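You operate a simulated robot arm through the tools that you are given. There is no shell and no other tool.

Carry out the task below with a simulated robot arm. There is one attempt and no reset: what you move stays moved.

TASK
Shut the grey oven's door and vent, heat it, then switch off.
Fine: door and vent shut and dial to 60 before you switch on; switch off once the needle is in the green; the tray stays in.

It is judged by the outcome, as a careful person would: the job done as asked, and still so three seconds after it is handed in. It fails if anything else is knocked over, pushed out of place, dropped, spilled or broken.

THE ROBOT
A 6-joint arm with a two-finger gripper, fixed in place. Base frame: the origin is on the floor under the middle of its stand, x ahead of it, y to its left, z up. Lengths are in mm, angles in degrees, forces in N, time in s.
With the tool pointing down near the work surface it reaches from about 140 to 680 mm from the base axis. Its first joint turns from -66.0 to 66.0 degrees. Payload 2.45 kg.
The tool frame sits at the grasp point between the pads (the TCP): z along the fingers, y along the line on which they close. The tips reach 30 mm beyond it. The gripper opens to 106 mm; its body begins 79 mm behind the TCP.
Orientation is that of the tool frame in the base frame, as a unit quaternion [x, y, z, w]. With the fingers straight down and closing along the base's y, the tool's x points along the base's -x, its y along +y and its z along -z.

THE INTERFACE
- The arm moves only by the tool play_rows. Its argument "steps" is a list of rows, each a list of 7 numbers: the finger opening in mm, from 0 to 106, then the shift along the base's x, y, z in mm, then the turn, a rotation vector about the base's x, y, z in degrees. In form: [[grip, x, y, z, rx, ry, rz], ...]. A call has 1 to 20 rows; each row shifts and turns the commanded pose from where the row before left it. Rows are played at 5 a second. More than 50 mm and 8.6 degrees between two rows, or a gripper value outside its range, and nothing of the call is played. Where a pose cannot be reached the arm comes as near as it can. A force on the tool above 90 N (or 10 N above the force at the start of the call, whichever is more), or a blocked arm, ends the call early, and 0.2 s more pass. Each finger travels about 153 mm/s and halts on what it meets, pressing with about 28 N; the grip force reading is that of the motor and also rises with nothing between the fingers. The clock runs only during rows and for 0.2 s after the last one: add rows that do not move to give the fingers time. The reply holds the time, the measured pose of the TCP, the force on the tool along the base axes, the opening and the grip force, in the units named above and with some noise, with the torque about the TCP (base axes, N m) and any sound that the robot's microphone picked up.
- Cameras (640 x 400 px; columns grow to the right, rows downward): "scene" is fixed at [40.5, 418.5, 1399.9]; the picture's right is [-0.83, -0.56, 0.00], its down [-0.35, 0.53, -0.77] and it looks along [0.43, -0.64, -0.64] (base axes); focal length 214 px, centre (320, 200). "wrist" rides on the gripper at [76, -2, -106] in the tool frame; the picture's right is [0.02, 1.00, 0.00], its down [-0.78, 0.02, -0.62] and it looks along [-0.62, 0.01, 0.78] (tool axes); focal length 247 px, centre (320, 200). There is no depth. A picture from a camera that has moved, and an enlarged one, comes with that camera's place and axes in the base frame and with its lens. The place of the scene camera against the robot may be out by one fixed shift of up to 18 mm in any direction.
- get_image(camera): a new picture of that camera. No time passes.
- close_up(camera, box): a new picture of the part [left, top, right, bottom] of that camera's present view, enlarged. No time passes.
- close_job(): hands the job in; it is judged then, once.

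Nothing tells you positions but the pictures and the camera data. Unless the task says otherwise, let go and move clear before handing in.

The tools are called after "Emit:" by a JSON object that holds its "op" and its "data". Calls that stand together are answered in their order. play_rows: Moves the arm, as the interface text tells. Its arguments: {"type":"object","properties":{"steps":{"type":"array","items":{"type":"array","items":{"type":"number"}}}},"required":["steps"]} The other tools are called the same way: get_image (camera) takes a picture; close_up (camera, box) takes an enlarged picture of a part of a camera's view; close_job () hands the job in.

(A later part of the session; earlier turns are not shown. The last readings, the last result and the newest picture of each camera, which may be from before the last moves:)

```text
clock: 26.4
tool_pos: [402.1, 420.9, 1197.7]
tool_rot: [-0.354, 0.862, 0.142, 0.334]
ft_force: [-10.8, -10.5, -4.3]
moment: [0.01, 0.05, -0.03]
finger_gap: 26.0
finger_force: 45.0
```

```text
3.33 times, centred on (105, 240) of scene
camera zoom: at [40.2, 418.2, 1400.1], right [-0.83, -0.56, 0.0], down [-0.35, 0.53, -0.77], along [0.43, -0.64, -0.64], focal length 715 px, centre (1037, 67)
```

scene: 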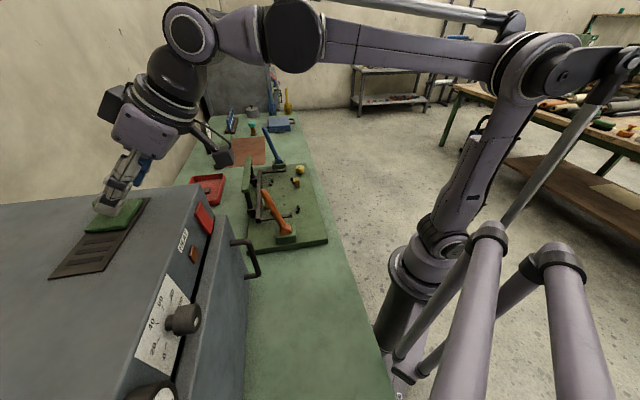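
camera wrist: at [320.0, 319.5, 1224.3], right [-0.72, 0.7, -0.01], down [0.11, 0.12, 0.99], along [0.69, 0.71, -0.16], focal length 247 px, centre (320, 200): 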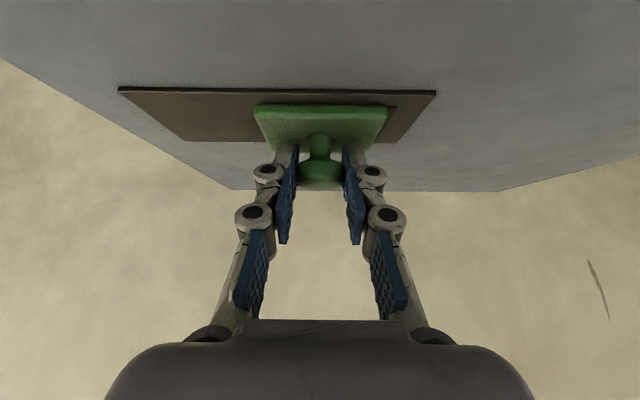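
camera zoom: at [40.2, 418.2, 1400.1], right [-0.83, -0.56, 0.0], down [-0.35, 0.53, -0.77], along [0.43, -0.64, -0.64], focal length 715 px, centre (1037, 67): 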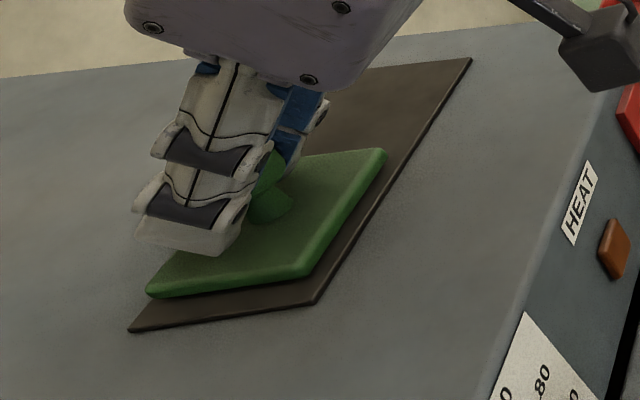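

All the slots are covered, but there's no end-stop force yet. I'll nudge on to find the stop.

Emit:
{"op": "play_rows", "data": {"steps": [[15, -1.5, 1.5, 0, 0, 0, 0], [15, -1.5, 1.5, 0, 0, 0, 0], [15, -1.5, 1.5, 0, 0, 0, 0], [15, 0, 0, 0, 0, 0, 0]]}}

Emit:
{"op": "close_up", "data": {"camera": "scene", "box": [30, 180, 180, 300]}}

```text
clock: 27.4
tool_pos: [398.7, 424.4, 1198.6]
tool_rot: [-0.354, 0.863, 0.14, 0.333]
ft_force: [-0.4, -15.6, -13.6]
moment: [-0.26, -0.05, -0.13]
finger_gap: 25.8
finger_force: 44.9
```

```text
3.33 times, centred on (105, 240) of scene
camera zoom: at [40.6, 418.1, 1400.1], right [-0.83, -0.56, 0.0], down [-0.35, 0.53, -0.77], along [0.43, -0.64, -0.64], focal length 715 px, centre (1037, 67)
```

zoom: 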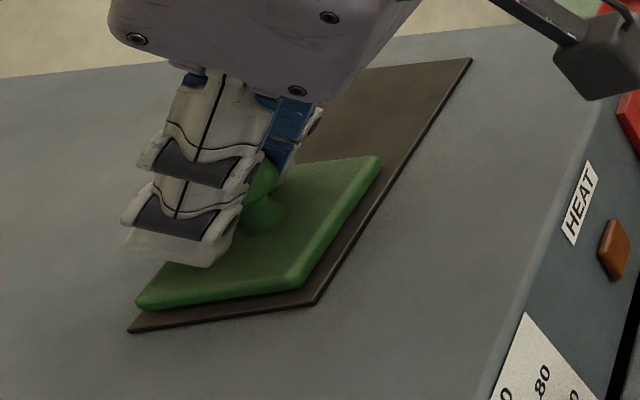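

Emit:
{"op": "play_rows", "data": {"steps": [[15, -1.5, 1.5, 0, 0, 0, 0], [15, -1.5, 1.5, 0, 0, 0, 0], [15, 0, 0, 0, 0, 0, 0]]}}

Emit:
{"op": "close_up", "data": {"camera": "scene", "box": [30, 180, 180, 300]}}

```text
clock: 28.2
tool_pos: [398.4, 423.7, 1198.9]
tool_rot: [-0.352, 0.863, 0.138, 0.334]
ft_force: [14.9, -26.0, -15.9]
moment: [-0.31, -0.06, -0.27]
finger_gap: 25.7
finger_force: 44.8
```

```text
3.33 times, centred on (105, 240) of scene
camera zoom: at [41.2, 417.8, 1400.1], right [-0.83, -0.56, 0.0], down [-0.35, 0.53, -0.77], along [0.43, -0.64, -0.64], focal length 715 px, centre (1037, 67)
```

zoom: 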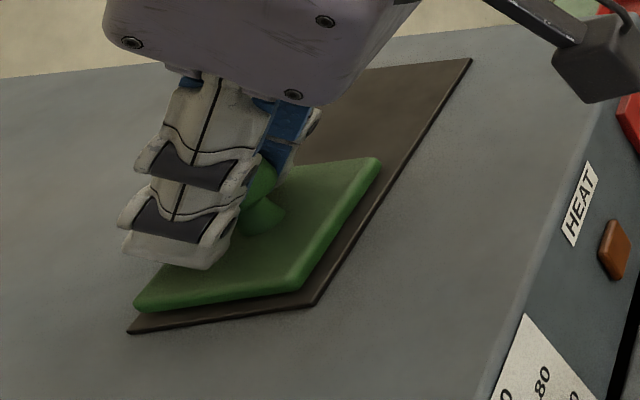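

The slider has met its end stop, so the vent is shut. I'll release and back out along the tool axis.

Emit:
{"op": "play_rows", "data": {"steps": [[40, 2, -2, 0, 0, 0, 0], [60, 0, 0, 0, 0, 0, 0], [60, 0, 0, 0, 0, 0, 0], [60, -8, -8, 12, 0, 0, 0], [60, -12, -12, 18, 0, 0, 0], [60, -15, -15, 20, 0, 0, 0], [60, 0, 0, 0, 0, 0, 0]]}}

Emit:
{"op": "get_image", "data": {"camera": "wrist"}}

Emit:
{"op": "get_image", "data": {"camera": "scene"}}

```text
clock: 29.8
tool_pos: [361.8, 391.2, 1249.3]
tool_rot: [-0.353, 0.861, 0.143, 0.336]
ft_force: [-0.5, 0.0, 0.2]
moment: [0.02, -0.02, 0.02]
finger_gap: 59.8
finger_force: 0.1
```

```text
taken
camera wrist: at [270.6, 298.6, 1275.3], right [-0.72, 0.7, -0.01], down [0.1, 0.11, 0.99], along [0.69, 0.71, -0.15], focal length 247 px, centre (320, 200)
```

wrist: 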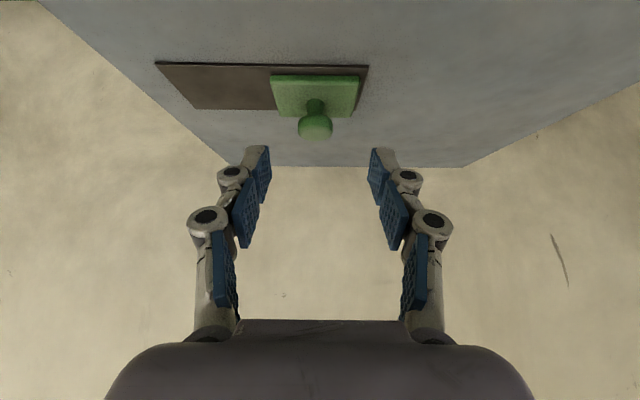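

```text
taken
```

scene: 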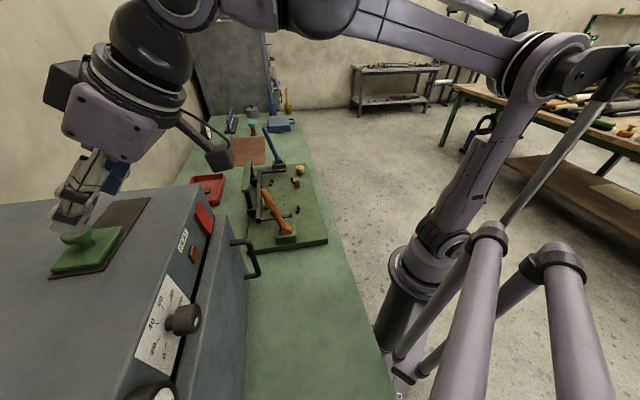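

The vent is shut. Next is the dial, whose face centre I take to be near (234,394,1115). I'll back out in front of the panel and level the tool, yawed slightly more than square-on so the first joint stays in range.

Emit:
{"op": "play_rows", "data": {"steps": [[44, -21, -7.6, 0, 4.32, -4.17, 1.5], [44, -21, -7.6, 0, 4.42, -4.05, 1.5], [44, -21, -7.6, 0, 4.53, -3.94, 1.5], [44, -21, -7.6, 0, 4.63, -3.82, 1.5], [44, -21, -7.6, 0, 4.73, -3.69, 1.5], [44, -21, -7.6, 0, 4.82, -3.57, 1.5], [44, -21, -7.6, 0, 4.91, -3.44, 1.5], [44, -21, -7.6, 0, 5.0, -3.31, 1.5], [44, 0, 0, 0, 0, 0, 0]]}}

Emit:
{"op": "get_image", "data": {"camera": "wrist"}}

Emit:
{"op": "get_image", "data": {"camera": "scene"}}

```text
clock: 31.8
tool_pos: [206.6, 332.9, 1249.9]
tool_rot: [-0.335, 0.639, 0.329, 0.609]
ft_force: [-0.3, 0.4, -0.2]
moment: [-0.01, -0.01, 0.0]
finger_gap: 44.2
finger_force: 0.0
out of reach, approached as far as the arm can: row 8
```

```text
taken
camera wrist: at [144.4, 241.4, 1175.7], right [-0.83, 0.56, -0.01], down [-0.33, -0.48, 0.81], along [0.45, 0.68, 0.59], focal length 247 px, centre (320, 200)
```

wrist: 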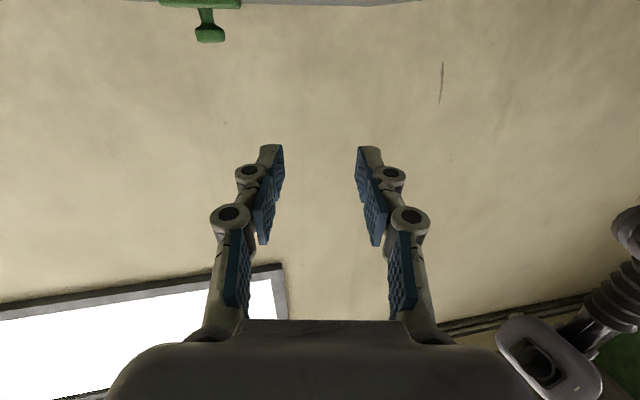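

```text
taken
```

scene: 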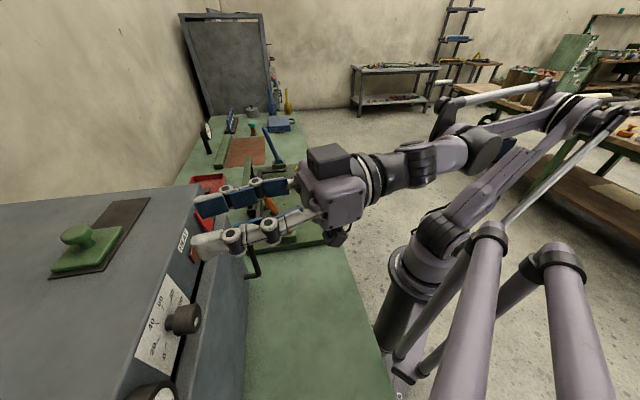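

The tool is level at yaw 56° and clear in front of the panel. I'll lower to the dial's height.

Emit:
{"op": "play_rows", "data": {"steps": [[44, 0, 0, -27, 0, 0, 0], [44, 0, 0, -27, 0, 0, 0], [44, 0, 0, -27, 0, 0, 0], [44, 0, 0, -27, 0, 0, 0], [44, 0, 0, -27, 0, 0, 0], [44, 0, 0, 0, 0, 0, 0]]}}

Emit:
{"op": "get_image", "data": {"camera": "wrist"}}

Emit:
{"op": "get_image", "data": {"camera": "scene"}}

```text
clock: 33.2
tool_pos: [206.0, 332.1, 1113.8]
tool_rot: [-0.336, 0.64, 0.328, 0.609]
ft_force: [-0.3, -0.8, 0.0]
moment: [-0.01, 0.0, 0.0]
finger_gap: 43.8
finger_force: 0.0
```

```text
taken
camera wrist: at [144.2, 240.5, 1041.1], right [-0.83, 0.56, -0.01], down [-0.33, -0.48, 0.81], along [0.45, 0.68, 0.59], focal length 247 px, centre (320, 200)
```

wrist: 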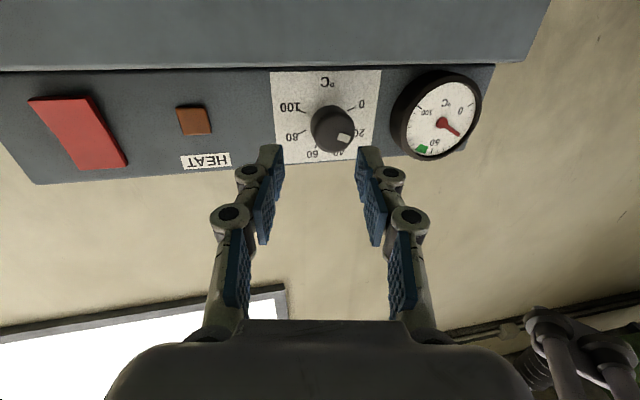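

```text
taken
```

scene: 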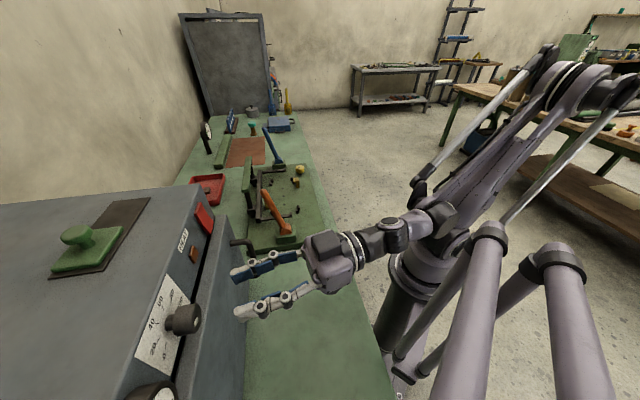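

The whole panel is in view. I'll zoom in on the dial, gauge and switch.

Emit:
{"op": "close_up", "data": {"camera": "wrist", "box": [260, 60, 390, 170]}}

Emit:
{"op": "close_up", "data": {"camera": "wrist", "box": [380, 60, 500, 170]}}

Emit:
{"op": "close_up", "data": {"camera": "wrist", "box": [0, 60, 260, 200]}}

```text
3.64 times, centred on (325, 115) of wrist
camera zoom: at [144.2, 240.5, 1041.1], right [-0.83, 0.56, -0.01], down [-0.33, -0.48, 0.81], along [0.45, 0.68, 0.59], focal length 898 px, centre (302, 509)
```

zoom: 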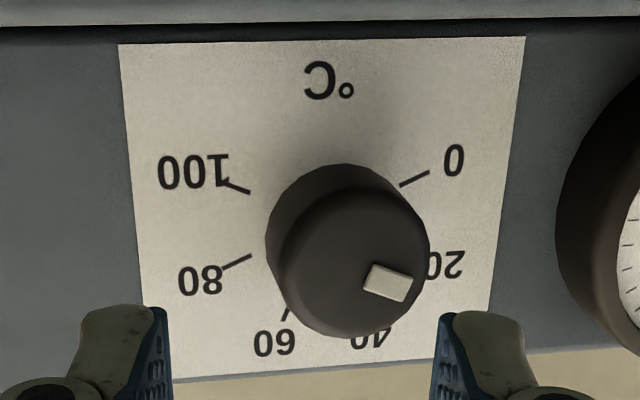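

```text
3.64 times, centred on (440, 115) of wrist
camera zoom: at [144.2, 240.5, 1041.1], right [-0.83, 0.56, -0.01], down [-0.33, -0.48, 0.81], along [0.45, 0.68, 0.59], focal length 898 px, centre (-116, 509)
```

zoom: 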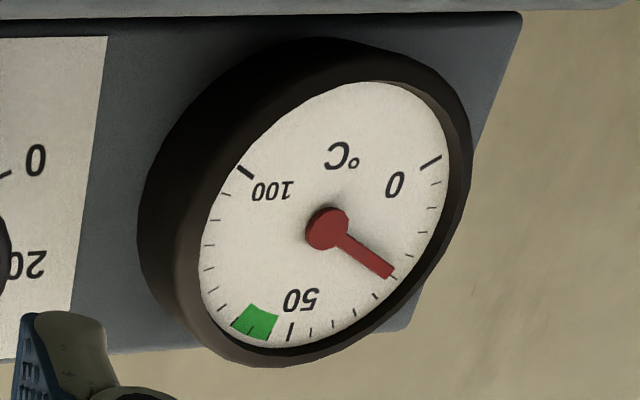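

```text
2.46 times, centred on (130, 130) of wrist
camera zoom: at [144.2, 240.5, 1041.1], right [-0.83, 0.56, -0.01], down [-0.33, -0.48, 0.81], along [0.45, 0.68, 0.59], focal length 608 px, centre (788, 372)
```

zoom: 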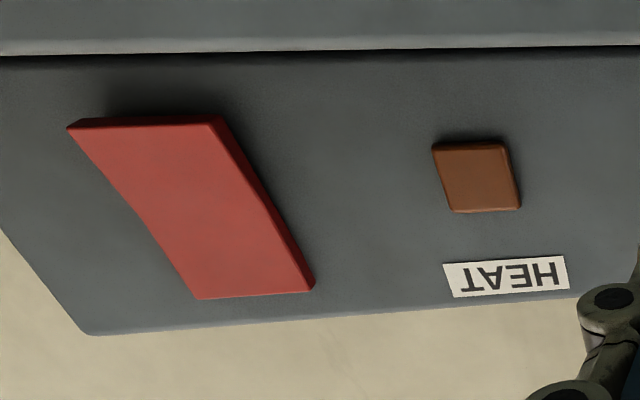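

Emit:
{"op": "close_up", "data": {"camera": "wrist", "box": [305, 95, 365, 160]}}

Emit:
{"op": "close_up", "data": {"camera": "scene", "box": [130, 270, 230, 370]}}

```text
6.15 times, centred on (335, 128) of wrist
camera zoom: at [144.2, 240.5, 1041.1], right [-0.83, 0.56, -0.01], down [-0.33, -0.48, 0.81], along [0.45, 0.68, 0.59], focal length 1520 px, centre (228, 646)
```

zoom: 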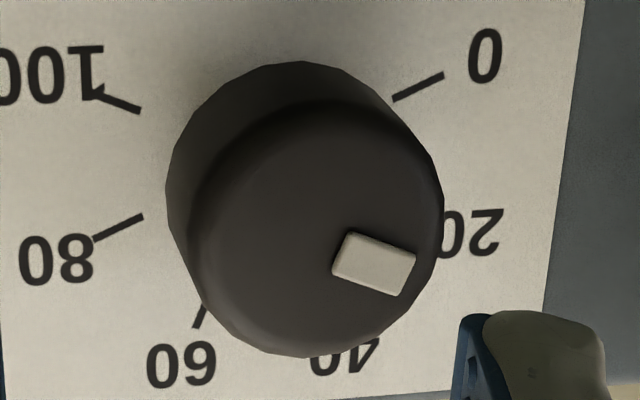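

```text
4.00 times, centred on (180, 320) of scene
camera zoom: at [40.5, 418.5, 1399.9], right [-0.83, -0.56, 0.0], down [-0.35, 0.53, -0.77], along [0.43, -0.64, -0.64], focal length 858 px, centre (880, -280)
```

zoom: 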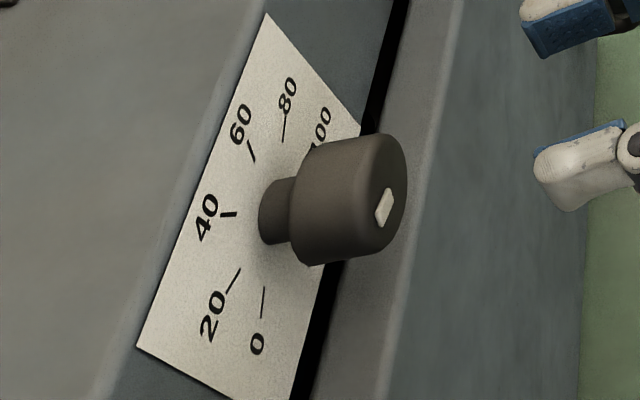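

The dial is a 33 mm cap near (237,400,1111). Its mark sits at about 18–20, so it needs roughly 90–95° clockwise to reach 60. I'll pre-roll the gripper counter-clockwise about its own axis before gripping.

Emit:
{"op": "play_rows", "data": {"steps": [[44, 0, 0, 0, -4.46, -6.62, 0.33], [44, 0, 0, 0, -4.46, -6.62, 0.33], [44, 0, 0, 0, -4.46, -6.62, 0.33], [44, 0, 0, 0, -4.46, -6.62, 0.33], [44, 0, 0, 0, -4.46, -6.62, 0.33], [44, 0, 0, 0, -4.46, -6.62, 0.33], [44, 0, 0, 0, 0, 0, 0]]}}

Emit:
{"op": "get_image", "data": {"camera": "wrist"}}

Emit:
{"op": "get_image", "data": {"camera": "scene"}}

```text
clock: 34.8
tool_pos: [207.1, 333.7, 1113.7]
tool_rot: [-0.567, 0.447, 0.051, 0.69]
ft_force: [0.0, 0.7, -0.5]
moment: [0.02, -0.06, 0.0]
finger_gap: 44.0
finger_force: 0.0
```

```text
taken
camera wrist: at [193.0, 210.9, 1067.3], right [-0.57, 0.34, -0.75], down [-0.82, -0.17, 0.54], along [0.06, 0.92, 0.38], focal length 247 px, centre (320, 200)
```

wrist: 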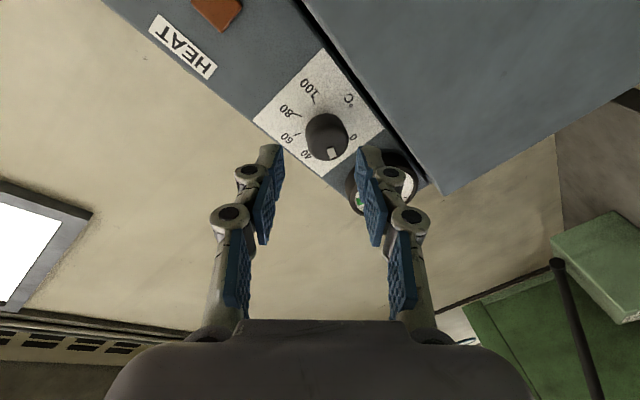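

```text
taken
```

scene: 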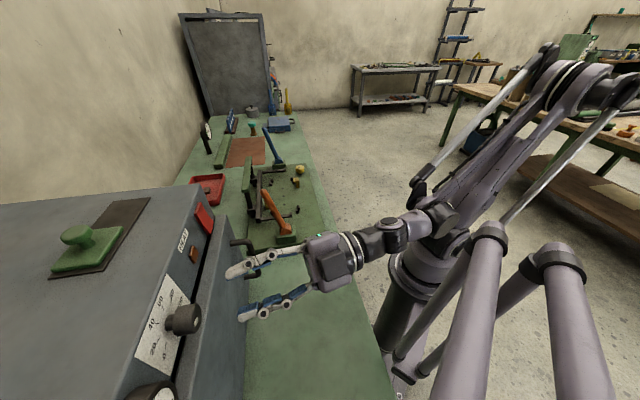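

Emit:
{"op": "close_up", "data": {"camera": "wrist", "box": [250, 70, 390, 190]}}

```text
3.33 times, centred on (320, 130) of wrist
camera zoom: at [193.0, 210.9, 1067.3], right [-0.57, 0.34, -0.75], down [-0.82, -0.17, 0.54], along [0.06, 0.92, 0.38], focal length 823 px, centre (320, 433)
```

zoom: 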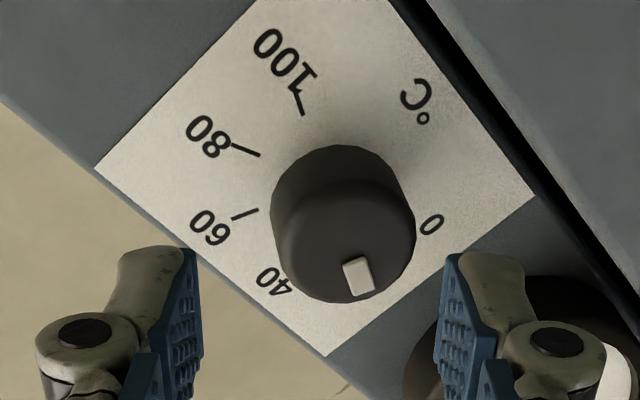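

The mark is at 20, so 60 is 90° clockwise from it. I'll line up laterally and advance along the tool axis so the tips straddle the cap.

Emit:
{"op": "play_rows", "data": {"steps": [[44, 0, 9.5, 0, 0, 0, 0], [44, 0.2, 9.5, 0, 0, 0, 0], [44, 5.6, 8.3, -0.2, 0, 0, 0], [44, 5.6, 8.3, -0.2, 0, 0, 0], [44, 0, 0, 0, 0, 0, 0]]}}

Emit:
{"op": "get_image", "data": {"camera": "wrist"}}

Emit:
{"op": "close_up", "data": {"camera": "scene", "box": [120, 220, 320, 380]}}

```text
clock: 36.0
tool_pos: [218.0, 368.2, 1112.2]
tool_rot: [-0.565, 0.449, 0.052, 0.69]
ft_force: [-0.5, -1.2, 0.3]
moment: [0.0, -0.02, -0.01]
finger_gap: 43.9
finger_force: 0.1
```

```text
taken
camera wrist: at [203.3, 246.4, 1065.9], right [-0.57, 0.34, -0.75], down [-0.82, -0.17, 0.54], along [0.06, 0.92, 0.38], focal length 247 px, centre (320, 200)
```

wrist: 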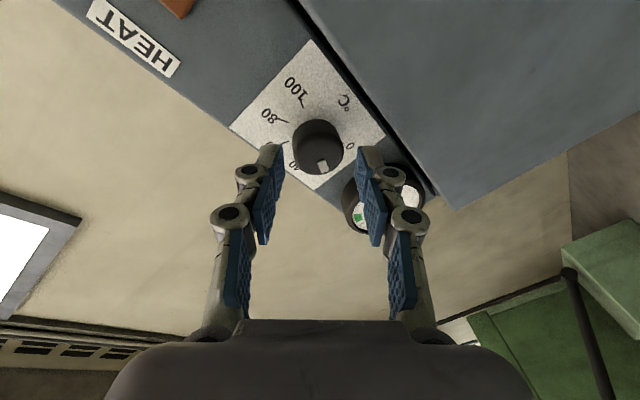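

```text
2.50 times, centred on (220, 300) of scene
camera zoom: at [40.5, 418.5, 1399.9], right [-0.83, -0.56, 0.0], down [-0.35, 0.53, -0.77], along [0.43, -0.64, -0.64], focal length 536 px, centre (570, -50)
```

zoom: 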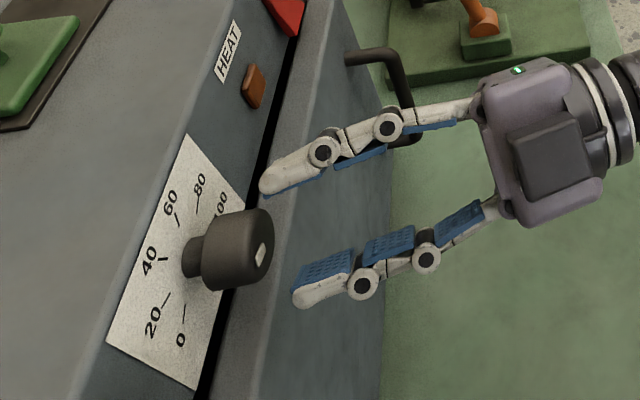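

The cap is centred between the pads. I'll advance the last 20 mm and grip.

Emit:
{"op": "play_rows", "data": {"steps": [[44, 5.6, 8.3, -0.4, 0, 0, 0], [44, 5.6, 8.3, -0.4, 0, 0, 0], [44, 0, 0, 0, 0, 0, 0]]}}

Emit:
{"op": "get_image", "data": {"camera": "wrist"}}

Emit:
{"op": "close_up", "data": {"camera": "scene", "box": [120, 220, 320, 380]}}

```text
clock: 36.8
tool_pos: [229.1, 384.4, 1113.2]
tool_rot: [-0.566, 0.448, 0.052, 0.69]
ft_force: [-0.5, -0.4, -0.8]
moment: [0.01, 0.0, 0.02]
finger_gap: 43.9
finger_force: 0.1
```

```text
taken
camera wrist: at [214.3, 262.3, 1065.4], right [-0.57, 0.34, -0.75], down [-0.82, -0.17, 0.54], along [0.06, 0.92, 0.38], focal length 247 px, centre (320, 200)
```

wrist: 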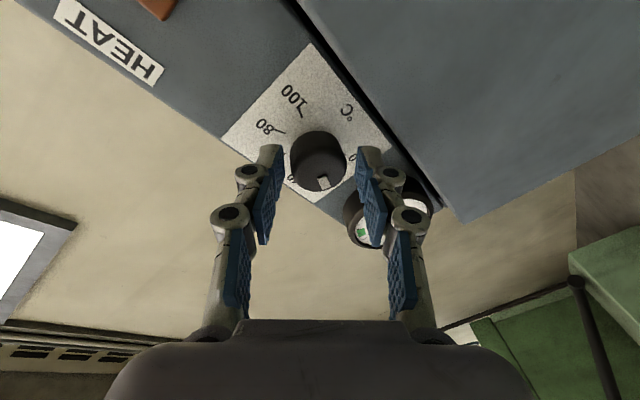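

```text
2.50 times, centred on (220, 300) of scene
camera zoom: at [40.5, 418.5, 1399.9], right [-0.83, -0.56, 0.0], down [-0.35, 0.53, -0.77], along [0.43, -0.64, -0.64], focal length 536 px, centre (570, -50)
```

zoom: 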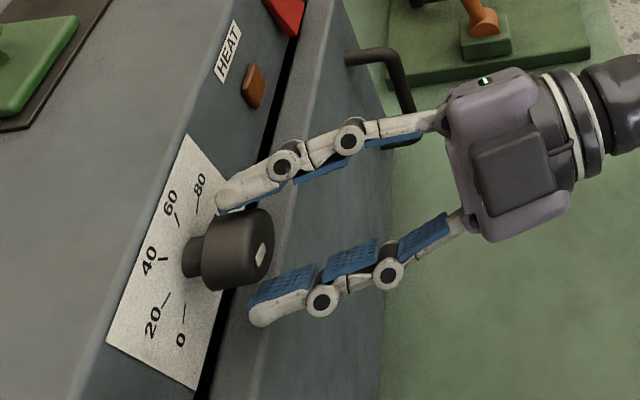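

The tips overlap the cap well, so I'll close on it.

Emit:
{"op": "play_rows", "data": {"steps": [[36, 0, 0, 0, 0, 0, 0], [28, 0, 0, 0, 0, 0, 0], [20, 0, 0, 0, 0, 0, 0], [20, 0, 0, 0, 0, 0, 0]]}}

Emit:
{"op": "get_image", "data": {"camera": "wrist"}}

```text
clock: 37.8
tool_pos: [229.4, 385.2, 1112.2]
tool_rot: [-0.566, 0.449, 0.051, 0.69]
ft_force: [6.6, -6.8, 17.1]
moment: [0.59, -0.48, -0.53]
finger_gap: 34.7
finger_force: 44.5
```

```text
taken
camera wrist: at [214.7, 261.8, 1065.7], right [-0.57, 0.35, -0.75], down [-0.82, -0.17, 0.54], along [0.06, 0.92, 0.38], focal length 247 px, centre (320, 200)
```

wrist: 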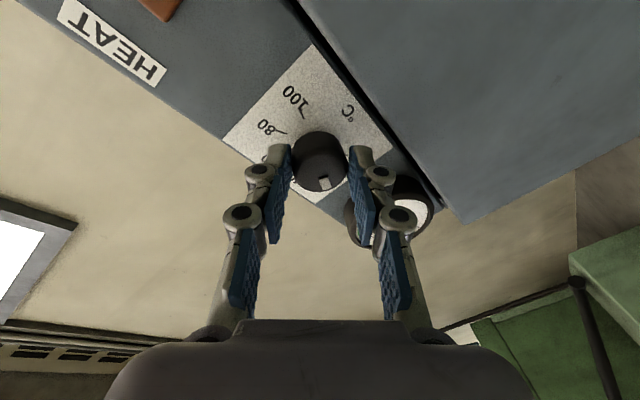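

The cap is held at 34.7 mm with a small side load. I'll shift slightly to relieve it and start turning clockwise about the tool axis.

Emit:
{"op": "play_rows", "data": {"steps": [[20, 0.9, -0.5, 1.1, 0, 0, 0], [20, 0, 0, 0, 4.19, 6.21, -0.32], [20, 0, 0, 0, 4.19, 6.21, -0.32], [20, 0, 0, 0, 4.19, 6.21, -0.32], [20, 0, 0, 0, 4.19, 6.21, -0.32], [20, 0, 0, 0, 0, 0, 0]]}}

Emit:
{"op": "get_image", "data": {"camera": "wrist"}}

Emit:
{"op": "close_up", "data": {"camera": "scene", "box": [130, 250, 250, 370]}}

```text
clock: 39.2
tool_pos: [228.8, 385.5, 1114.8]
tool_rot: [-0.431, 0.579, 0.233, 0.652]
ft_force: [-22.7, -12.6, -22.5]
moment: [-0.24, 0.11, 0.22]
finger_gap: 35.1
finger_force: 45.1
```

```text
taken
camera wrist: at [186.4, 280.1, 1045.4], right [-0.8, 0.52, -0.32], down [-0.53, -0.35, 0.77], along [0.29, 0.78, 0.56], focal length 247 px, centre (320, 200)
```

wrist: 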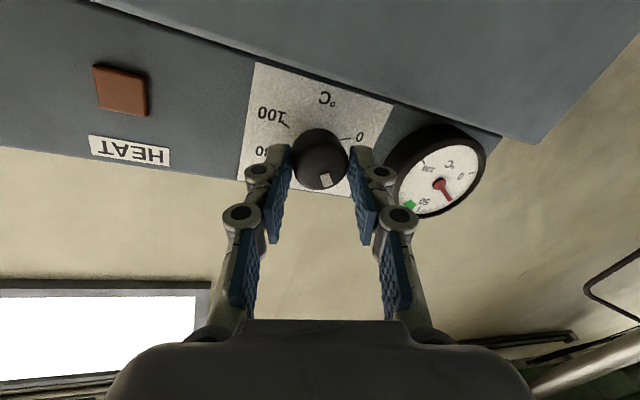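

```text
3.33 times, centred on (190, 310) of scene
camera zoom: at [39.9, 418.4, 1400.0], right [-0.83, -0.56, 0.0], down [-0.35, 0.53, -0.77], along [0.43, -0.64, -0.64], focal length 715 px, centre (753, -167)
```

zoom: 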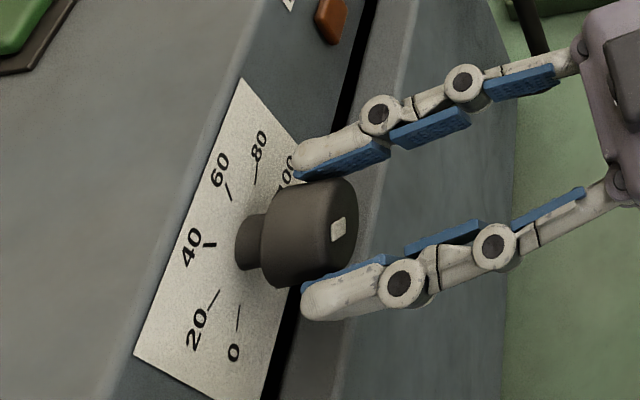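

The mark is turning with the grip. I'll ease off the side load a little and continue.

Emit:
{"op": "play_rows", "data": {"steps": [[20, -0.8, -0.5, -0.9, 0, 0, 0], [20, 0, 0, 0, 4.19, 6.21, -0.32], [20, 0, 0, 0, 4.19, 6.21, -0.32], [20, 0, 0, 0, 4.19, 6.21, -0.32], [20, 0, 0, 0, 0, 0, 0]]}}

Emit:
{"op": "get_image", "data": {"camera": "wrist"}}

Emit:
{"op": "close_up", "data": {"camera": "scene", "box": [130, 250, 250, 370]}}

```text
clock: 40.4
tool_pos: [228.6, 385.5, 1113.5]
tool_rot: [-0.31, 0.652, 0.354, 0.594]
ft_force: [-9.7, -2.5, 22.0]
moment: [0.29, -0.15, -0.22]
finger_gap: 35.0
finger_force: 44.5
```

```text
taken
camera wrist: at [162.0, 296.8, 1040.9], right [-0.83, 0.56, 0.07], down [-0.28, -0.52, 0.81], along [0.49, 0.65, 0.59], focal length 247 px, centre (320, 200)
```

wrist: 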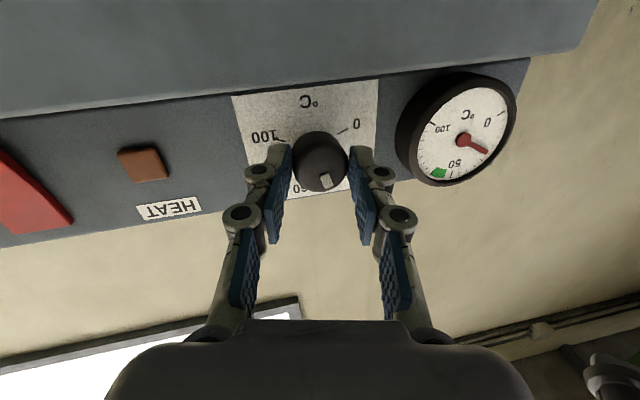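

```text
3.33 times, centred on (190, 310) of scene
camera zoom: at [40.0, 418.2, 1400.1], right [-0.83, -0.56, 0.0], down [-0.35, 0.53, -0.77], along [0.43, -0.64, -0.64], focal length 715 px, centre (753, -167)
```

zoom: 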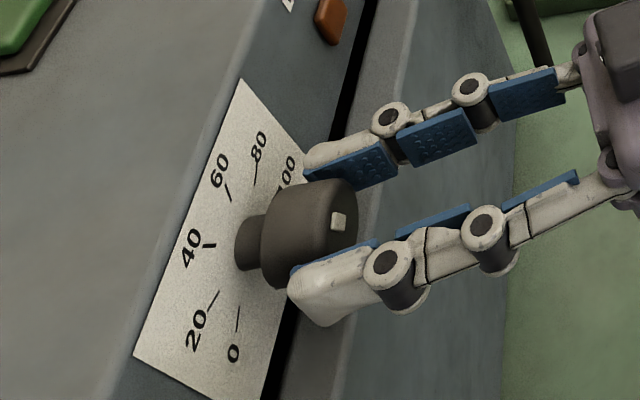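

About 52° is done and the cap is following. I'll turn the remaining 37.5°.

Emit:
{"op": "play_rows", "data": {"steps": [[20, 0, 0, 0.5, 4.19, 6.21, -0.32], [20, 0, 0, 0.3, 4.19, 6.21, -0.32], [20, 0, 0, 0, 4.19, 6.21, -0.32], [20, 0, 0, 0, 4.19, 6.21, -0.32], [20, 0, 0, 0, 0, 0, 0]]}}

Emit:
{"op": "get_image", "data": {"camera": "wrist"}}

Emit:
{"op": "close_up", "data": {"camera": "wrist", "box": [210, 60, 430, 210]}}

Emit:
{"op": "close_up", "data": {"camera": "scene", "box": [130, 250, 250, 370]}}

```text
clock: 41.6
tool_pos: [229.1, 384.8, 1113.6]
tool_rot: [-0.13, 0.71, 0.495, 0.483]
ft_force: [-12.4, 2.0, -1.1]
moment: [-0.26, 0.31, 0.07]
finger_gap: 34.3
finger_force: 45.2
```

```text
taken
camera wrist: at [131.0, 317.9, 1054.3], right [-0.67, 0.48, 0.56], down [0.03, -0.74, 0.68], along [0.74, 0.47, 0.48], focal length 247 px, centre (320, 200)
```

wrist: 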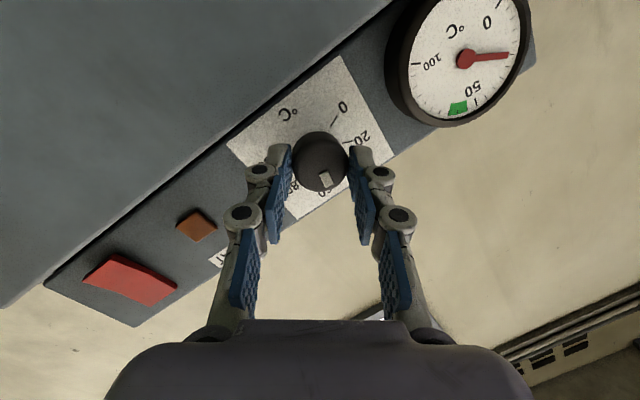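

```text
2.67 times, centred on (320, 135) of wrist
camera zoom: at [131.0, 317.9, 1054.3], right [-0.67, 0.48, 0.56], down [0.03, -0.74, 0.68], along [0.74, 0.47, 0.48], focal length 659 px, centre (320, 373)
```

zoom: 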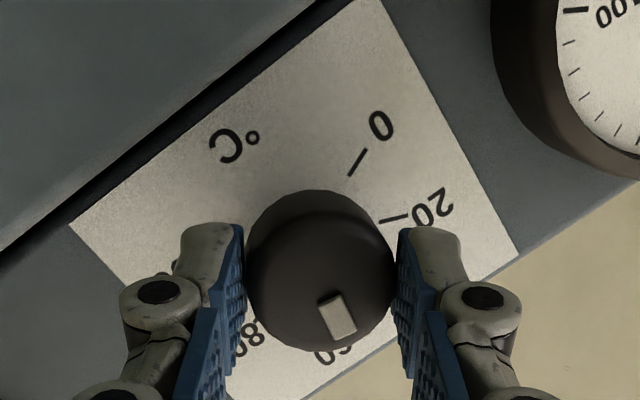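

```text
3.33 times, centred on (190, 310) of scene
camera zoom: at [40.1, 418.6, 1399.9], right [-0.83, -0.56, 0.0], down [-0.35, 0.53, -0.77], along [0.43, -0.64, -0.64], focal length 715 px, centre (753, -167)
```

zoom: 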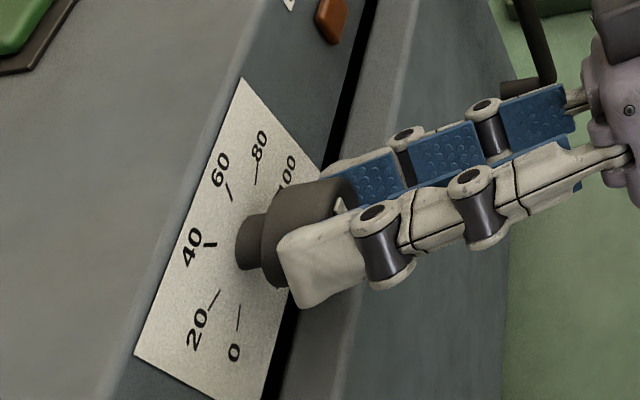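

The mark reads about 56, so it needs roughly 8–9° more.

Emit:
{"op": "play_rows", "data": {"steps": [[20, 0, 0, 0, 2.24, 3.31, -0.17], [20, 0, 0, 0, 2.24, 3.31, -0.17], [20, 0, 0, 0, 0, 0, 0]]}}

Emit:
{"op": "close_up", "data": {"camera": "wrist", "box": [210, 60, 430, 210]}}

Emit:
{"op": "close_up", "data": {"camera": "scene", "box": [150, 270, 230, 350]}}

```text
clock: 42.4
tool_pos: [228.6, 385.1, 1112.3]
tool_rot: [-0.081, 0.718, 0.527, 0.448]
ft_force: [-13.2, 6.9, -2.8]
moment: [-0.26, 0.25, 0.02]
finger_gap: 34.1
finger_force: 44.6
```

```text
2.67 times, centred on (320, 135) of wrist
camera zoom: at [124.4, 322.6, 1060.9], right [-0.6, 0.44, 0.67], down [0.1, -0.79, 0.61], along [0.79, 0.43, 0.43], focal length 659 px, centre (320, 373)
```

zoom: 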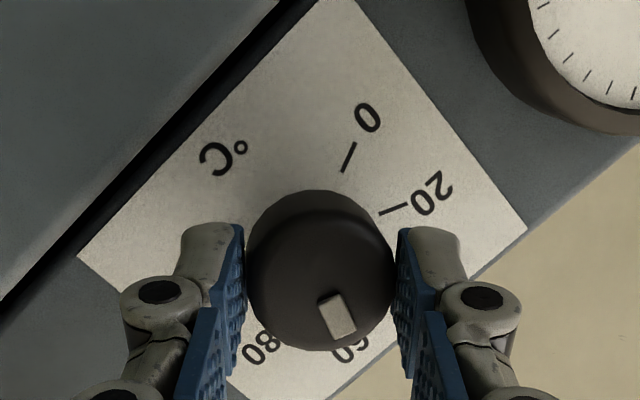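

```text
5.00 times, centred on (190, 310) of scene
camera zoom: at [40.1, 418.8, 1399.9], right [-0.83, -0.56, 0.0], down [-0.35, 0.53, -0.77], along [0.43, -0.64, -0.64], focal length 1072 px, centre (970, -350)
```

zoom: 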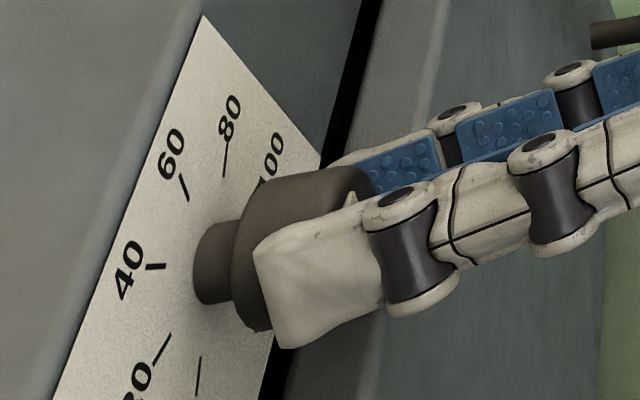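

Emit:
{"op": "close_up", "data": {"camera": "wrist", "box": [290, 120, 360, 200]}}

```text
5.00 times, centred on (325, 160) of wrist
camera zoom: at [124.4, 322.6, 1060.9], right [-0.6, 0.44, 0.67], down [0.1, -0.79, 0.61], along [0.79, 0.43, 0.43], focal length 1235 px, centre (295, 400)
```

zoom: 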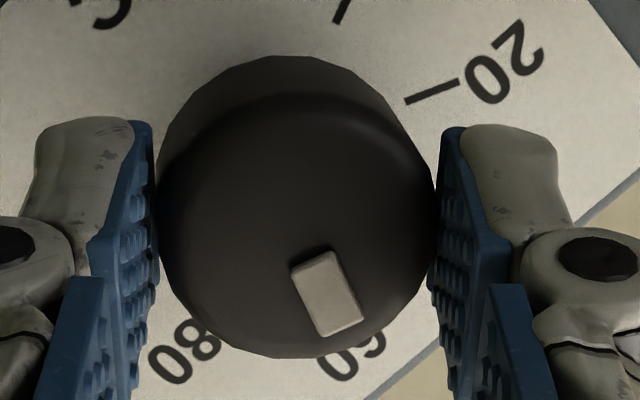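

The mark is still about 2.5–3° short of 60. I'll add a fine turn.

Emit:
{"op": "play_rows", "data": {"steps": [[20, 0, 0, 0, 1.5, 2.22, -0.11], [20, 0, 0, 0, 0, 0, 0]]}}

Emit:
{"op": "close_up", "data": {"camera": "wrist", "box": [290, 120, 360, 200]}}

```text
clock: 43.0
tool_pos: [228.9, 384.6, 1114.1]
tool_rot: [-0.064, 0.719, 0.538, 0.435]
ft_force: [-13.5, 7.4, -7.1]
moment: [-0.27, 0.28, -0.09]
finger_gap: 34.0
finger_force: 45.1
```

```text
5.00 times, centred on (325, 160) of wrist
camera zoom: at [122.4, 324.1, 1063.4], right [-0.57, 0.42, 0.7], down [0.12, -0.8, 0.58], along [0.81, 0.42, 0.41], focal length 1235 px, centre (295, 400)
```

zoom: 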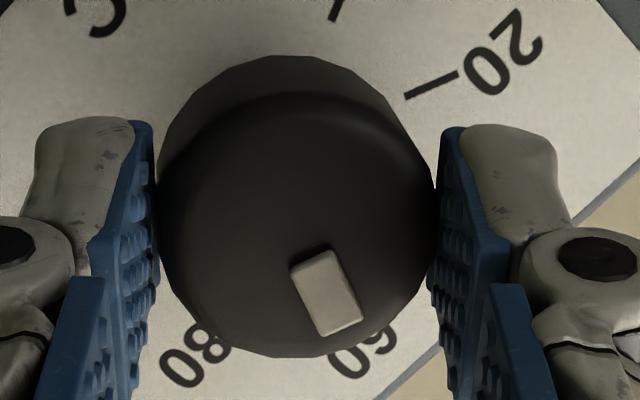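

The mark now lines up with 60 within about a degree. I'll release and back off to verify from further out.

Emit:
{"op": "play_rows", "data": {"steps": [[38, 0, 0, 0, 0, 0, 0], [46, 0, 0, 0, 0, 0, 0], [46, 0, 0, 0, 0, 0, 0], [46, -5.6, -8.3, 0.4, 0, 0, 0], [46, -5.6, -8.3, 0.4, 0, 0, 0], [46, -5.6, -8.3, 0.4, 0, 0, 0], [46, -5.6, -8.3, 0.4, 0, 0, 0], [46, 0, 0, 0, 0, 0, 0]]}}

Emit:
{"op": "get_image", "data": {"camera": "wrist"}}

Emit:
{"op": "close_up", "data": {"camera": "scene", "box": [130, 260, 230, 360]}}

```text
clock: 44.8
tool_pos: [206.9, 351.4, 1115.9]
tool_rot: [-0.064, 0.72, 0.536, 0.436]
ft_force: [-0.6, 0.8, -0.7]
moment: [0.0, -0.03, -0.02]
finger_gap: 45.9
finger_force: 0.0
```

```text
taken
camera wrist: at [100.4, 290.3, 1065.0], right [-0.57, 0.42, 0.7], down [0.12, -0.8, 0.58], along [0.81, 0.42, 0.41], focal length 247 px, centre (320, 200)
```

wrist: 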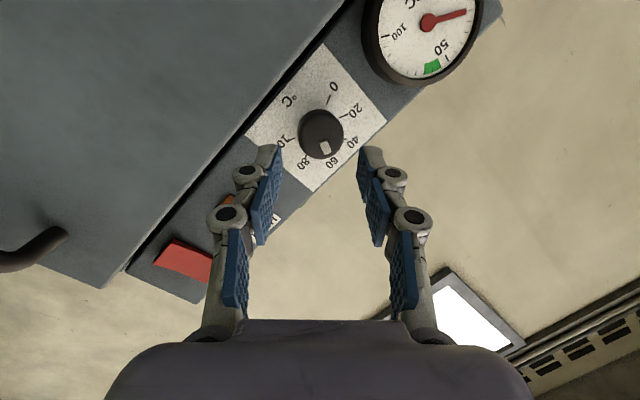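

```text
4.00 times, centred on (180, 310) of scene
camera zoom: at [40.5, 418.5, 1399.9], right [-0.83, -0.56, 0.0], down [-0.35, 0.53, -0.77], along [0.43, -0.64, -0.64], focal length 858 px, centre (880, -240)
```

zoom: 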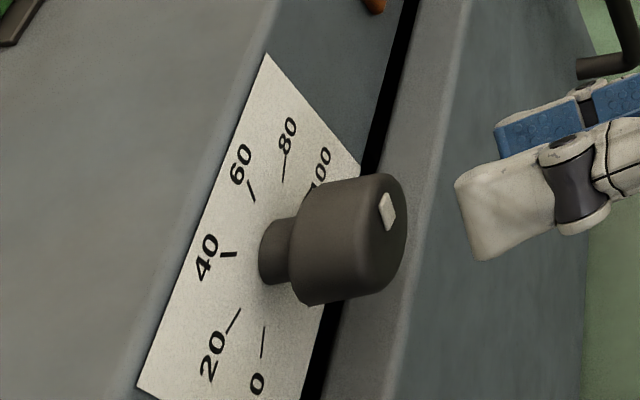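

Emit:
{"op": "close_up", "data": {"camera": "wrist", "box": [250, 70, 390, 190]}}

Emit:
{"op": "close_up", "data": {"camera": "wrist", "box": [290, 95, 360, 180]}}

```text
3.33 times, centred on (320, 130) of wrist
camera zoom: at [100.4, 290.3, 1065.0], right [-0.57, 0.42, 0.7], down [0.12, -0.8, 0.58], along [0.81, 0.42, 0.41], focal length 823 px, centre (320, 433)
```

zoom: 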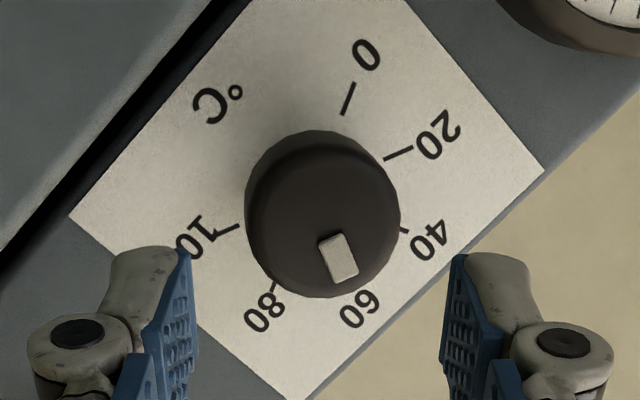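

```text
4.71 times, centred on (325, 138) of wrist
camera zoom: at [100.4, 290.3, 1065.0], right [-0.57, 0.42, 0.7], down [0.12, -0.8, 0.58], along [0.81, 0.42, 0.41], focal length 1162 px, centre (296, 494)
```

zoom: 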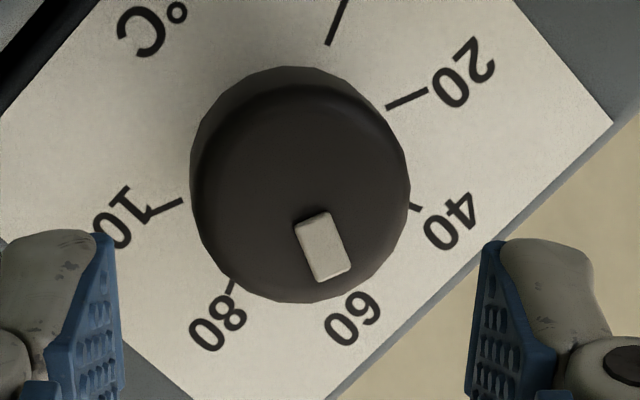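

The dial reads 60: its mark at 68.4° in the picture matches the 60 label's direction at 68.1°. Next is the red rocker switch near u≈-68 along the panel, z 1085–1140, with its lower end sticking out slightly. I'll close the fingers, roll back level and go there to inspect it.

Emit:
{"op": "play_rows", "data": {"steps": [[30, -8, -10, 0, -4.19, -6.21, 0.32], [10, 18, -18, -2, -4.19, -6.21, 0.32], [0, 18, -18, -2, -4.19, -6.21, 0.32], [0, 18, -18, -2, -4.19, -6.21, 0.32], [0, 18, -18, -2, -4.19, -6.21, 0.32], [0, 18, -18, -2, -4.19, -6.21, 0.32], [0, 18, -10, 0, 0, 0, -5.5], [0, 18, -10, 0, 0, 0, -5.5], [0, 0, 0, 0, 0, 0, 0]]}}

Emit:
{"op": "get_image", "data": {"camera": "wrist"}}

Emit:
{"op": "get_image", "data": {"camera": "scene"}}

```text
clock: 46.8
tool_pos: [302.6, 255.6, 1095.3]
tool_rot: [-0.209, 0.706, 0.308, 0.603]
ft_force: [-0.4, -0.3, 0.0]
moment: [0.01, -0.01, -0.02]
finger_gap: 0.0
finger_force: 27.7
out of reach, approached as far as the arm can: row 1, 2, 3, 4
```

```text
taken
camera wrist: at [211.8, 186.9, 1029.2], right [-0.67, 0.72, 0.16], down [-0.31, -0.47, 0.82], along [0.67, 0.5, 0.55], focal length 247 px, centre (320, 200)
```

wrist: 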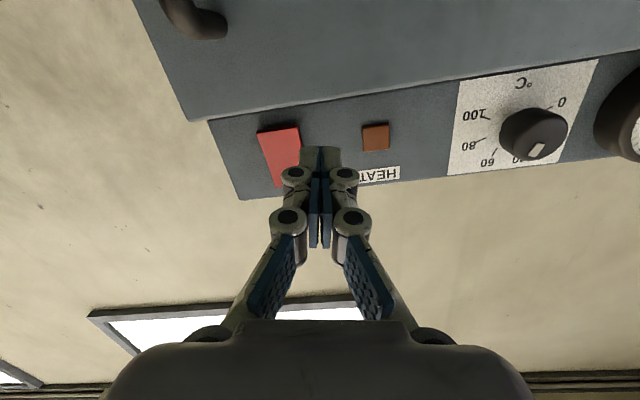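

```text
taken
```

scene: 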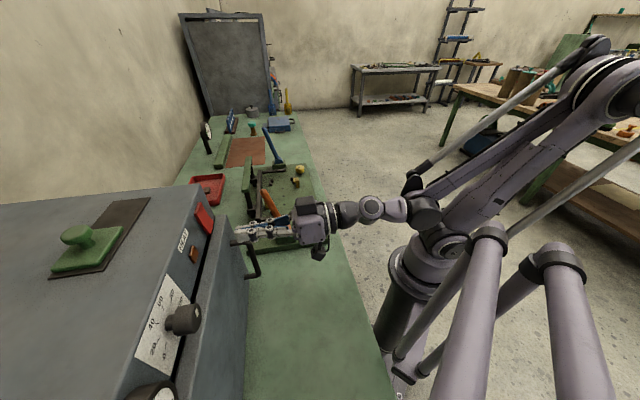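

Emit:
{"op": "play_rows", "data": {"steps": [[0, 8, -8, 0, -3.8, -3.6, 0.45], [0, 8, -8, 0, -3.8, -3.6, 0.45], [0, 8, -8, 0, 3.3, -3.5, 0], [0, 0, 0, 0, 0, 0, 0]]}}

Emit:
{"op": "get_image", "data": {"camera": "wrist"}}

Emit:
{"op": "close_up", "data": {"camera": "scene", "box": [170, 185, 270, 285]}}

```text
clock: 47.8
tool_pos: [326.9, 230.8, 1096.8]
tool_rot: [-0.264, 0.656, 0.264, 0.656]
ft_force: [-0.5, -0.7, 0.1]
moment: [-0.02, 0.0, -0.01]
finger_gap: 0.0
finger_force: 28.0
```

```text
taken
camera wrist: at [249.8, 157.0, 1019.5], right [-0.69, 0.72, -0.02], down [-0.46, -0.42, 0.78], along [0.56, 0.55, 0.62], focal length 247 px, centre (320, 200)
```

wrist: 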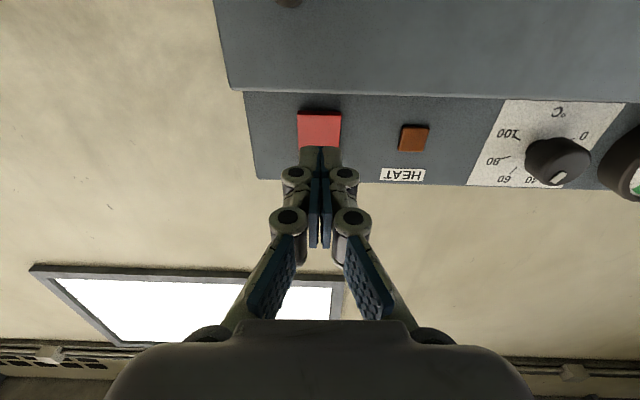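

```text
4.00 times, centred on (220, 235) of scene
camera zoom: at [40.5, 418.5, 1399.9], right [-0.83, -0.56, 0.0], down [-0.35, 0.53, -0.77], along [0.43, -0.64, -0.64], focal length 858 px, centre (720, 60)
```

zoom: 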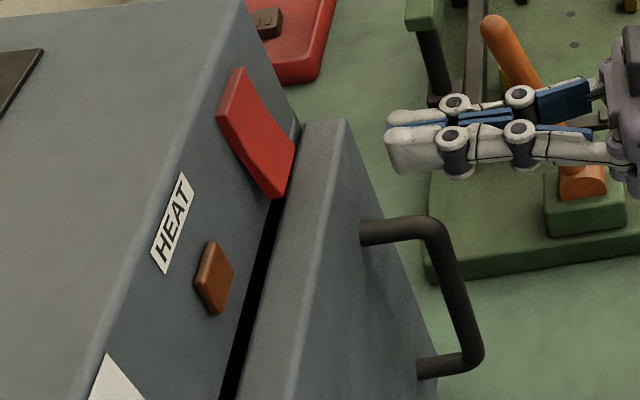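

The rocker's lower half sticks out, so pressing it should switch the oven on. My closed fingertips are in line with it; I'll lower slightly and approach.

Emit:
{"op": "play_rows", "data": {"steps": [[0, 0, 0, -4, 0, 0, 0], [0, 8, 7.7, 0, 0, 0, 0], [0, 8, 7.7, 0, 0, 0, 0], [0, 8, 7.7, 0, 0, 0, 0], [0, 4, 3.9, 0, 0, 0, 0], [0, 0, 0, 0, 0, 0, 0]]}}

Emit:
{"op": "get_image", "data": {"camera": "wrist"}}

Emit:
{"op": "close_up", "data": {"camera": "scene", "box": [170, 185, 270, 285]}}

```text
clock: 49.2
tool_pos: [354.7, 260.1, 1092.7]
tool_rot: [-0.263, 0.656, 0.263, 0.656]
ft_force: [-1.1, -0.3, 0.6]
moment: [0.02, -0.02, 0.02]
finger_gap: 0.0
finger_force: 27.8
```

```text
taken
camera wrist: at [277.2, 184.4, 1016.1], right [-0.69, 0.72, -0.02], down [-0.46, -0.42, 0.78], along [0.56, 0.55, 0.62], focal length 247 px, centre (320, 200)
```

wrist: 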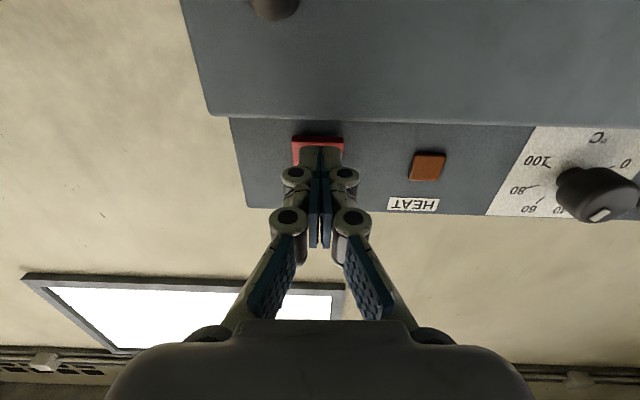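

```text
4.00 times, centred on (220, 235) of scene
camera zoom: at [40.5, 418.5, 1399.9], right [-0.83, -0.56, 0.0], down [-0.35, 0.53, -0.77], along [0.43, -0.64, -0.64], focal length 858 px, centre (720, 60)
```

zoom: 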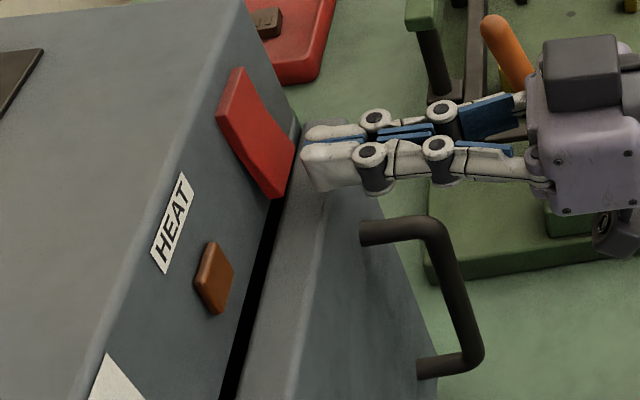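

The tips are just in front of the rocker's lower facet. I'll press in 2 mm steps.

Emit:
{"op": "play_rows", "data": {"steps": [[0, 1.44, 1.39, 0, 0, 0, 0], [0, 1.44, 1.39, 0, 0, 0, 0], [0, 1.44, 1.39, 0, 0, 0, 0], [0, 1.44, 1.39, 0, 0, 0, 0], [0, 0, 0, 0, 0, 0, 0]]}}

Emit:
{"op": "close_up", "data": {"camera": "scene", "box": [170, 185, 270, 285]}}

Emit:
{"op": "get_image", "data": {"camera": "wrist"}}

```text
clock: 50.4
tool_pos: [359.8, 264.8, 1093.0]
tool_rot: [-0.262, 0.657, 0.262, 0.657]
ft_force: [-0.4, 0.3, 0.1]
moment: [0.01, -0.02, 0.01]
finger_gap: 0.0
finger_force: 27.6
```

```text
4.00 times, centred on (220, 235) of scene
camera zoom: at [40.5, 418.5, 1399.9], right [-0.83, -0.56, 0.0], down [-0.35, 0.53, -0.77], along [0.43, -0.64, -0.64], focal length 858 px, centre (720, 60)
```

zoom: 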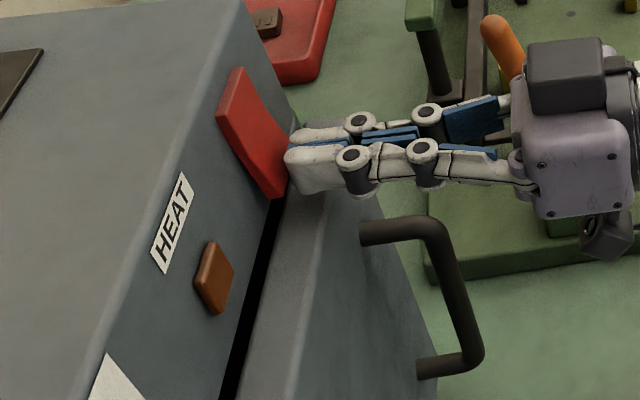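

```text
taken
camera wrist: at [282.5, 189.6, 1015.5], right [-0.69, 0.72, -0.02], down [-0.46, -0.42, 0.78], along [0.56, 0.55, 0.62], focal length 247 px, centre (320, 200)
```

wrist: 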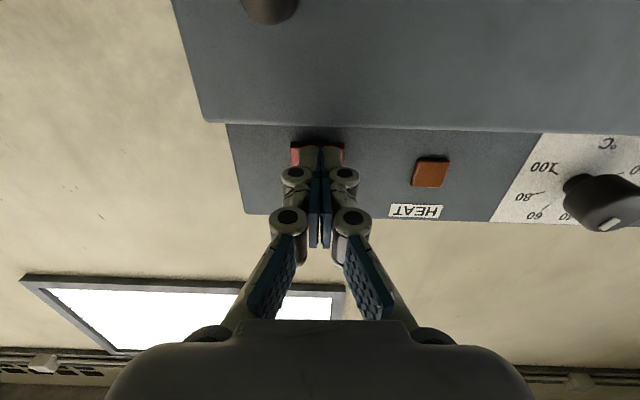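

No contact yet. Before switching on, I'll check whether the gauge can be read from the scene camera, since timing matters after that.

Emit:
{"op": "close_up", "data": {"camera": "scene", "box": [110, 360, 190, 400]}}

```text
8.00 times, centred on (150, 380) of scene
camera zoom: at [40.5, 418.5, 1399.9], right [-0.83, -0.56, 0.0], down [-0.35, 0.53, -0.77], along [0.43, -0.64, -0.64], focal length 1716 px, centre (1680, -1240)
```

zoom: 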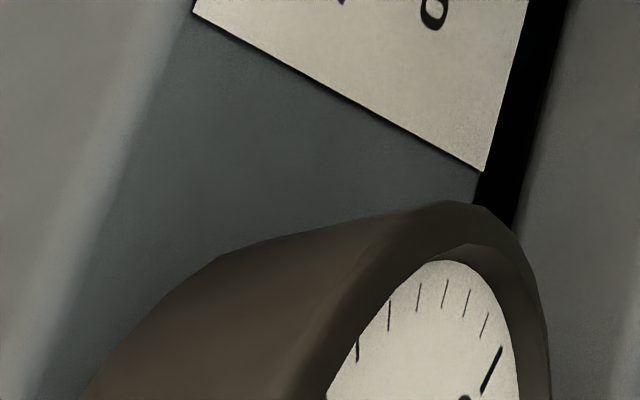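

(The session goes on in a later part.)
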